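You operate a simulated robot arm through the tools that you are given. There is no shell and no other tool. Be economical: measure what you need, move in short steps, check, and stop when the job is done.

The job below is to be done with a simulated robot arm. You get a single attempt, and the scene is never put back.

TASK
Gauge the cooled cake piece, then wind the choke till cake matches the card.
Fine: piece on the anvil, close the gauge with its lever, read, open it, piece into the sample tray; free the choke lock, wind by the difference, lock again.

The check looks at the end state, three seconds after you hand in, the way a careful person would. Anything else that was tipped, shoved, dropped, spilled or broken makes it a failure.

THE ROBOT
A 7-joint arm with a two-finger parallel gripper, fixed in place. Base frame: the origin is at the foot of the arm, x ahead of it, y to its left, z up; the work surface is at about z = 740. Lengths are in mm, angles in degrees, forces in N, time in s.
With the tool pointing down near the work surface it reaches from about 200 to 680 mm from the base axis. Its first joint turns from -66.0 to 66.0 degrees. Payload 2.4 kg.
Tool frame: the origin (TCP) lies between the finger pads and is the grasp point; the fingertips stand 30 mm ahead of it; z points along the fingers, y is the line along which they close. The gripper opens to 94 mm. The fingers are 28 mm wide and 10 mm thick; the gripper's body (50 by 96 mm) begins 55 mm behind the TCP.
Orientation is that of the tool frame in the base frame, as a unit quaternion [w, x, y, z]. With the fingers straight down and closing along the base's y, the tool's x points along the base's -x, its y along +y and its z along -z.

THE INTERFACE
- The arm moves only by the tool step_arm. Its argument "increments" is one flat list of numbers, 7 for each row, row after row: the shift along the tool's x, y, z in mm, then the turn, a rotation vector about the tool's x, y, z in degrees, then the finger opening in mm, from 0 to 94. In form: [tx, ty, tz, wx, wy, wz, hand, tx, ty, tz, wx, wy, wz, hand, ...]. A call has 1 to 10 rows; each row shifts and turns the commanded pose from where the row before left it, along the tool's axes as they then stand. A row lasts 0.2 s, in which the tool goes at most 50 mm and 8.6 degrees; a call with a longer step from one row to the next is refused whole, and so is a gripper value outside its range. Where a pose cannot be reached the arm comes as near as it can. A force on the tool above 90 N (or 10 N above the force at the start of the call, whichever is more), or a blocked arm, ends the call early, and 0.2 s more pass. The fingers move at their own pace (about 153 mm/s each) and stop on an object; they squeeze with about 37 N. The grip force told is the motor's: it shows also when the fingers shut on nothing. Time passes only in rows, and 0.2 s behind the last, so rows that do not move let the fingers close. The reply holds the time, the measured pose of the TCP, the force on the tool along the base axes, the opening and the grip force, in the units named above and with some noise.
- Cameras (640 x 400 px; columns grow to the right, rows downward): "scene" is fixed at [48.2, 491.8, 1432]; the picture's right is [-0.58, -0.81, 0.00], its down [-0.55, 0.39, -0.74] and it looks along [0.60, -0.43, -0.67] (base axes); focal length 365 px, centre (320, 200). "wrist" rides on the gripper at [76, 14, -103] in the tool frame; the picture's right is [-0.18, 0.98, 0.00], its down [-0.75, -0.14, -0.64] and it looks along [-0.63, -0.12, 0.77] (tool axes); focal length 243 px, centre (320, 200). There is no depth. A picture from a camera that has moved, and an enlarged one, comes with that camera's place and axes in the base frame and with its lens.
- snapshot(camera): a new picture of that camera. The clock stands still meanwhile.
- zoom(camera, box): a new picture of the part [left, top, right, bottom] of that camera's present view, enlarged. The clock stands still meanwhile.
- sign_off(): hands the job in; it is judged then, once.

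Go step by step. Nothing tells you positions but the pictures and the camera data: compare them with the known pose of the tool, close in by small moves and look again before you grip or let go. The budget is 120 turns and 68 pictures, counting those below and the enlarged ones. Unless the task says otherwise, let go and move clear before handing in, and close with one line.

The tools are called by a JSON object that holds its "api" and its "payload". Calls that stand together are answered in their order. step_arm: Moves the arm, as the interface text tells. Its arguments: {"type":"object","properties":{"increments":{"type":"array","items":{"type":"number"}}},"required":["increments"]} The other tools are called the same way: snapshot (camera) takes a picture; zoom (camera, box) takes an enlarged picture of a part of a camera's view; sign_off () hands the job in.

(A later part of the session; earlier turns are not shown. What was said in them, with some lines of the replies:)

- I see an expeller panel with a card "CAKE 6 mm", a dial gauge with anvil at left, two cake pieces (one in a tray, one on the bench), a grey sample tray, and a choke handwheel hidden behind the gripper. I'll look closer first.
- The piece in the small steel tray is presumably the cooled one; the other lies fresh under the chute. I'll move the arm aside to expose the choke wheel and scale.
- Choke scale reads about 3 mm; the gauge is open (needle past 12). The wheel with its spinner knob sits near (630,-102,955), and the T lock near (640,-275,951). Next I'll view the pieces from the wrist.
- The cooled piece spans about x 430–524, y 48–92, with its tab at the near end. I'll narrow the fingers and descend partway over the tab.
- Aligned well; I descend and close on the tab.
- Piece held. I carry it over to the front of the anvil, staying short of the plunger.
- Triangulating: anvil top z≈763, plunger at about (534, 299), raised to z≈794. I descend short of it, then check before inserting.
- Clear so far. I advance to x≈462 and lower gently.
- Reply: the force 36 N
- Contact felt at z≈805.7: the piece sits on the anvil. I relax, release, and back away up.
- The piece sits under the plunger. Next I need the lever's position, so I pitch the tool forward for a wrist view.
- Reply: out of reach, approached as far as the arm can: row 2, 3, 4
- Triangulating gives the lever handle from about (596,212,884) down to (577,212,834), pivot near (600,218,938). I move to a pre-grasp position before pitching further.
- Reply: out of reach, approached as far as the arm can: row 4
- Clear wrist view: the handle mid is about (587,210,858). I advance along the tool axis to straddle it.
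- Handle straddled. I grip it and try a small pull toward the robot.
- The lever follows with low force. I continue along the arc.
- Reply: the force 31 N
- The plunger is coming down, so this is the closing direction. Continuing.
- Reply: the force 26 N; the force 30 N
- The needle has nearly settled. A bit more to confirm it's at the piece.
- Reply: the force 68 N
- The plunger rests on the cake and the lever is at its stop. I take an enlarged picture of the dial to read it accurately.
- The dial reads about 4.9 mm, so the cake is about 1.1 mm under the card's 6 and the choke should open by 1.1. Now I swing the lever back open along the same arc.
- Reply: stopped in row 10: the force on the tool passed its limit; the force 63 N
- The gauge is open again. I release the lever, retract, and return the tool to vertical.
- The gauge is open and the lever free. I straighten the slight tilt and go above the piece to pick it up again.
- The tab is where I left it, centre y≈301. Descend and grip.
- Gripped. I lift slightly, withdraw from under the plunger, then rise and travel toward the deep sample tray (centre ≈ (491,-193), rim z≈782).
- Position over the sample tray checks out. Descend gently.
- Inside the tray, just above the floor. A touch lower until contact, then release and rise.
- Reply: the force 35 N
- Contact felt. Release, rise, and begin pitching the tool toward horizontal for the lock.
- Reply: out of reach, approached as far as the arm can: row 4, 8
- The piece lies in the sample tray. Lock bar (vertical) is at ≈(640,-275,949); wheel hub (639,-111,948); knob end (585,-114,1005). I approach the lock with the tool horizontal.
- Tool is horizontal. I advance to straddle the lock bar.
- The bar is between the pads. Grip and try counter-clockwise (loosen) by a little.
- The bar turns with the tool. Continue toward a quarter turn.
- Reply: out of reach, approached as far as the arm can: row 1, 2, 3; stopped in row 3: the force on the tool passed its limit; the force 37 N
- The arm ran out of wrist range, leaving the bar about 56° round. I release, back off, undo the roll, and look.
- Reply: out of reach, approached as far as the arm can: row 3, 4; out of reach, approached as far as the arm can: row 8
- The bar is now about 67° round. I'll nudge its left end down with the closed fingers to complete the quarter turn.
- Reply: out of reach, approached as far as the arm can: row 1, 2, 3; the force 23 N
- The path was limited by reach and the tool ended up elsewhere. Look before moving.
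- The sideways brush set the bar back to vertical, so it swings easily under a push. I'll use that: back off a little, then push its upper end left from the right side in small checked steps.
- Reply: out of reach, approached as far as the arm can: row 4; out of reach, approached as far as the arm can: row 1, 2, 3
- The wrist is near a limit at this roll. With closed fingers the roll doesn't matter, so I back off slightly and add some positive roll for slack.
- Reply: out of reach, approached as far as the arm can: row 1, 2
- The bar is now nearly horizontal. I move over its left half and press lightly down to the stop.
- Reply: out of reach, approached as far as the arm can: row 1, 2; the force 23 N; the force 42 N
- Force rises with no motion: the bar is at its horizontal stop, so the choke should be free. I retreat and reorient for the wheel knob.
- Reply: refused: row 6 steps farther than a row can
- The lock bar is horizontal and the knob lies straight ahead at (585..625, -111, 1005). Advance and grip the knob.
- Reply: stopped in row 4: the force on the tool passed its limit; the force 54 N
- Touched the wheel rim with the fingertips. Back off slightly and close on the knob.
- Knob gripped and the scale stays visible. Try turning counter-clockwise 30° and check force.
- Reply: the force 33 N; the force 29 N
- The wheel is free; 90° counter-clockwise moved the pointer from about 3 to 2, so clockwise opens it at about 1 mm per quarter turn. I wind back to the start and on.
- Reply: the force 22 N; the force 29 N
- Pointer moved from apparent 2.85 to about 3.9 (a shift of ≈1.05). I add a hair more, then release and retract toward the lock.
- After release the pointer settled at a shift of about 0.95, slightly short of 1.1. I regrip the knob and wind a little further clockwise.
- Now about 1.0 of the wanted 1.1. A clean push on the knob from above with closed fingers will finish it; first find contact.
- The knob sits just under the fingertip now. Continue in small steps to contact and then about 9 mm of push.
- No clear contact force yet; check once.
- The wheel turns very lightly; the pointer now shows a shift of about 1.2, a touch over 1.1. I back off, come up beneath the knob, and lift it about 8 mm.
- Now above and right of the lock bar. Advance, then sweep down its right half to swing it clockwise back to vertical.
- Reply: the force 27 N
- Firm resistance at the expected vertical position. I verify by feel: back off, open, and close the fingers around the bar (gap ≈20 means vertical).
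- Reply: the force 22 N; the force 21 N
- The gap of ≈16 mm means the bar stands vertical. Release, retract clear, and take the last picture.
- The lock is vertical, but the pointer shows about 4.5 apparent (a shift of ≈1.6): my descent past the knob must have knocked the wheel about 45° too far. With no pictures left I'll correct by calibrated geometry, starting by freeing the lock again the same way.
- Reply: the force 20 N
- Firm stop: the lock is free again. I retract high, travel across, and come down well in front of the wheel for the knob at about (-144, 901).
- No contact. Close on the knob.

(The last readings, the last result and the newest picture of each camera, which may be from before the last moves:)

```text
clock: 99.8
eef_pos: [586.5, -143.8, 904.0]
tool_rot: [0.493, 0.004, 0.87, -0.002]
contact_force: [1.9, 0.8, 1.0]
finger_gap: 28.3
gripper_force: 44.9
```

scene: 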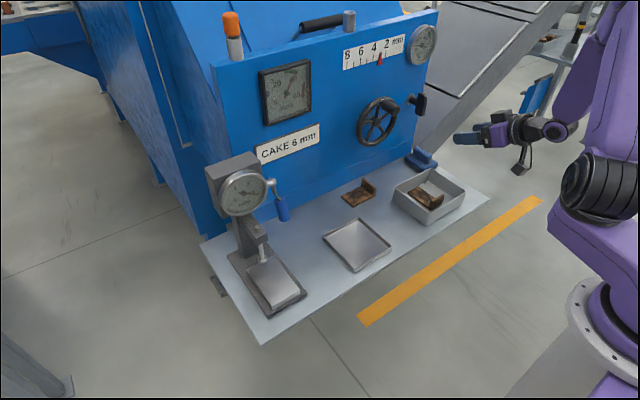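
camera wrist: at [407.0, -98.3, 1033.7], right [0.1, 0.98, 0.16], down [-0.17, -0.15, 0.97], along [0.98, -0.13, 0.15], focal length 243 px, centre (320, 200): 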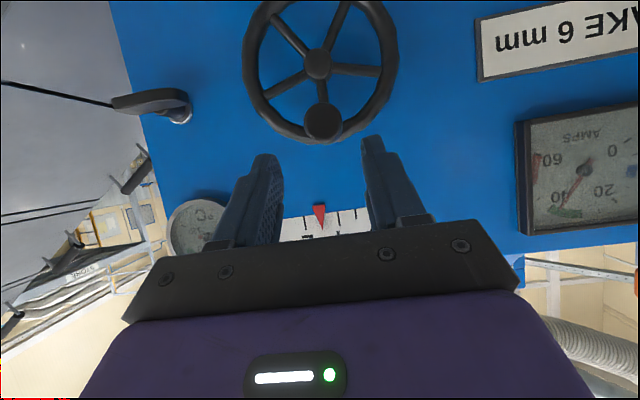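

Gripped exactly where predicted (gap 28), confirming the wheel angle of ≈146°. Wind counter-clockwise past the target to ≈70°, to finish later with the calibrated push from above.

{"api": "step_arm", "payload": {"increments": [-9.2, -11.8, -5.5, 0, 0, 0, 15, -10.7, -8, -6.4, 0, 0, 0, 15, -12.2, -4.4, -7.3, 0, 0, 0, 15, -12.8, -0.7, -7.6, 0, 0, 0, 15, -12.5, 3.2, -7.4, 0, 0, 0, 15, 0, 0, 0, 0, 0, 0, 15]}}

```text
clock: 101.2
eef_pos: [586.1, -166.3, 970.0]
tool_rot: [0.492, 0.006, 0.87, -0.003]
contact_force: [2.2, 2.6, -1.7]
finger_gap: 28.5
gripper_force: 45.1
```

{"api": "step_arm", "payload": {"increments": [0, 0, 0, 0, 0, 0, 58, 0, 0, 0, 0, 0, 0, 58, 0, 0, -35, 0, 0, 0, 58, 0, 0, -40, 0, 0, 0, 58, -25.8, 0, -15.4, 0, 0, 0, 0, 0, 0, 0, 0, 0, 0, 0, -15.4, -2, 26, 0, 0, 0, 0, -15.3, -2, 26, 0, 0, 0, 0, 0, 0, 0, 0, 0, 0, 0]}}

```text
clock: 103.2
eef_pos: [582.6, -167.3, 1038.2]
tool_rot: [0.492, 0.005, 0.871, -0.002]
contact_force: [-0.4, 0.0, 0.0]
finger_gap: 0.3
gripper_force: 33.3
```

Closed fingers are above the knob. Push down slowly toward the calibrated height z≈978.

{"api": "step_arm", "payload": {"increments": [8.6, -1, 5.1, 0, 0, 0, 0, 8.6, -1, 5.1, 0, 0, 0, 0, 8.6, -1, 5.1, 0, 0, 0, 0, 6.9, 0, 4.1, 0, 0, 0, 0, 5.2, 0, 3.1, 0, 0, 0, 0, 5.2, 0, 3.1, 0, 0, 0, 0, 3.4, 0, 2, 0, 0, 0, 0, 0, 0, 0, 0, 0, 0, 0]}}

```text
clock: 105.0
eef_pos: [580.9, -173.2, 985.3]
tool_rot: [0.492, 0.005, 0.871, -0.002]
contact_force: [-0.1, 0.3, 0.6]
finger_gap: 0.0
gripper_force: 33.0
```

{"api": "step_arm", "payload": {"increments": [1.7, 1, 1, 0, 0, 0, 0, 1.7, 1, 1, 0, 0, 0, 0, 1.7, 0, 1, 0, 0, 0, 0, 0, 0, 0, 0, 0, 0, 0]}}

{"api": "step_arm", "payload": {"increments": [0, 0, 0, 0, 0, 0, 0]}}

```text
clock: 106.0
eef_pos: [582.4, -170.6, 979.8]
tool_rot: [0.492, 0.005, 0.87, -0.002]
contact_force: [-0.1, -0.4, 1.4]
finger_gap: 0.0
gripper_force: 32.9
```

```text
clock: 106.5
eef_pos: [584.3, -170.6, 980.3]
tool_rot: [0.492, 0.005, 0.87, -0.002]
contact_force: [0.2, -0.8, 0.1]
finger_gap: 0.1
gripper_force: 33.0
```

{"api": "step_arm", "payload": {"increments": [1.4, 0, 0.8, 0, 0, 0, 0, 0, 0, 0, 0, 0, 0, 0]}}

{"api": "step_arm", "payload": {"increments": [0, 0, 0, 0, 0, 0, 0]}}

```text
clock: 107.0
eef_pos: [582.0, -170.2, 978.8]
tool_rot: [0.493, 0.004, 0.87, -0.001]
contact_force: [0.2, -0.1, 0.4]
finger_gap: 0.0
gripper_force: 33.3
```

```text
clock: 107.5
eef_pos: [583.3, -170.2, 978.6]
tool_rot: [0.493, 0.005, 0.87, -0.002]
contact_force: [0.6, -0.8, 0.9]
finger_gap: 0.1
gripper_force: 32.6
```

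At the calibrated height. Lift straight off, retract high, and go to the lock.

{"api": "step_arm", "payload": {"increments": [-12.9, 0, -7.7, 0, 0, 0, 0, 0, 0, -35, 0, 0, 0, 0, 0, 0, -38, 0, 0, 0, 0, 0, -42, 0, 0, 0, 0, 0, 0, -42, 0, 0, 0, 0, 0, 0, -42, 0, 0, 0, 0, 0, 17, 0, 10, 0, 0, 0, 0, 0, 0, 0, 0, 0, 0, 0]}}

```text
clock: 109.2
eef_pos: [519.5, -296.4, 1008.9]
tool_rot: [0.493, 0.005, 0.87, -0.002]
contact_force: [0.0, 0.1, -0.6]
finger_gap: 0.0
gripper_force: 32.8
```

{"api": "step_arm", "payload": {"increments": [-23, -0.5, 42.5, 0, 0, 0, 0, -23, -0.5, 42.5, 0, 0, 0, 0, 8.6, 0, 5.1, 0, 0, 0, 0, 8.6, 0, 5.1, 0, 0, 0, 0, 8.6, 0, 5.1, 0, 0, 0, 0, 8.6, 0, 5.1, 0, 0, 0, 0, 8.6, 0, 5.1, 0, 0, 0, 0, 8.6, 0, 5.1, 0, 0, 0, 0]}}

{"api": "step_arm", "payload": {"increments": [0, 3, 0, 0, 0, 0, 0, 0, 3, 0, 0, 0, 0, 0, 0, 2, 0, 0, 0, 0, 0]}}

```text
clock: 111.0
eef_pos: [614.5, -297.1, 944.1]
tool_rot: [0.492, 0.005, 0.871, -0.001]
contact_force: [0.0, 0.3, 0.3]
finger_gap: 0.0
gripper_force: 32.9
```

```text
clock: 111.8
eef_pos: [612.4, -291.9, 944.2]
tool_rot: [0.492, 0.007, 0.87, -0.003]
contact_force: [-4.1, -3.1, -0.9]
finger_gap: 0.0
gripper_force: 33.3
```

{"api": "step_arm", "payload": {"increments": [0, 3, 0, 0, 0, 0, 0, 0, 1.5, 0, 0, 0, 0, 0]}}

```text
clock: 112.5
eef_pos: [612.0, -288.7, 946.1]
tool_rot: [0.493, 0.009, 0.87, -0.005]
contact_force: [5.4, -19.5, -7.8]
finger_gap: 0.0
gripper_force: 33.5
```

Stop reached. Repeat the same verifying grip, as before.

{"api": "step_arm", "payload": {"increments": [0, -10, 0, 0, 0, 0, 0, 0, -3, -30, 0, 0, 0, 0, 0, 0, -40, 0, 0, 0, 0, 0, 14, 0, 0, 0, 0, 80, 0, 10, 0, 0, 0, 0, 80, 0, 0, 0, 0, 0, 0, 80]}}

```text
clock: 113.8
eef_pos: [554.6, -273.3, 981.8]
tool_rot: [0.492, 0.004, 0.871, -0.002]
contact_force: [0.0, 0.4, -0.6]
finger_gap: 80.0
gripper_force: 0.0
```

{"api": "step_arm", "payload": {"increments": [-4.5, -0.6, 20.8, 0, 0, 0, 80, -4.5, -0.6, 20.8, 0, 0, 0, 80, -4.4, -0.5, 20.7, 0, 0, 0, 80, 0, 0, 0, 0, 0, 0, 80, 0, 0, 0, 0, 0, 0, 8, 0, 0, 0, 0, 0, 0, 8, 0, 0, 0, 0, 0, 0, 8]}}

```text
clock: 115.5
eef_pos: [615.3, -274.8, 960.7]
tool_rot: [0.492, 0.003, 0.87, 0.0]
contact_force: [-7.8, 10.7, 3.3]
finger_gap: 20.6
gripper_force: 44.7
```

The gap of 20.6 mm with a firm grip confirms the bar is vertical, i.e. locked. Release and move clear.

{"api": "step_arm", "payload": {"increments": [0, 0, 0, 0, 0, 0, 70, 0, 0, 0, 0, 0, 0, 70, 0, 0, -35, 0, 0, 0, 70, 0, 0, -45, 0, 0, 0, 70, 25, 0, -43, 0, 0, 0, 70, 25, 0, -43, 0, 0, 0, 70]}}

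```text
clock: 116.8
eef_pos: [445.2, -273.0, 1004.6]
tool_rot: [0.492, 0.004, 0.87, -0.001]
contact_force: [0.0, -0.2, 0.2]
finger_gap: 69.9
gripper_force: 0.0
```

The gauge is open, the piece is in the sample tray, the choke has been wound open by about 1.1 mm and locked, and the arm is clear. I'm handing in.

{"api": "sign_off", "payload": {}}

```text
The job is handed in.
```

I handed the job in with the choke wound open about 1.1 mm and locked, but I had no pictures left to check its final pointer position. The cake read about 4.9 mm against the card's 6 mm, the gauge is open again, and the piece is in the deep grey tray, which I took to be the sample tray. On the way the wheel got knocked about 0.5 mm too far, so I freed the lock, set the wheel again by tool position alone and relocked it; a closing grip on the lock bar indicated it is back upright.
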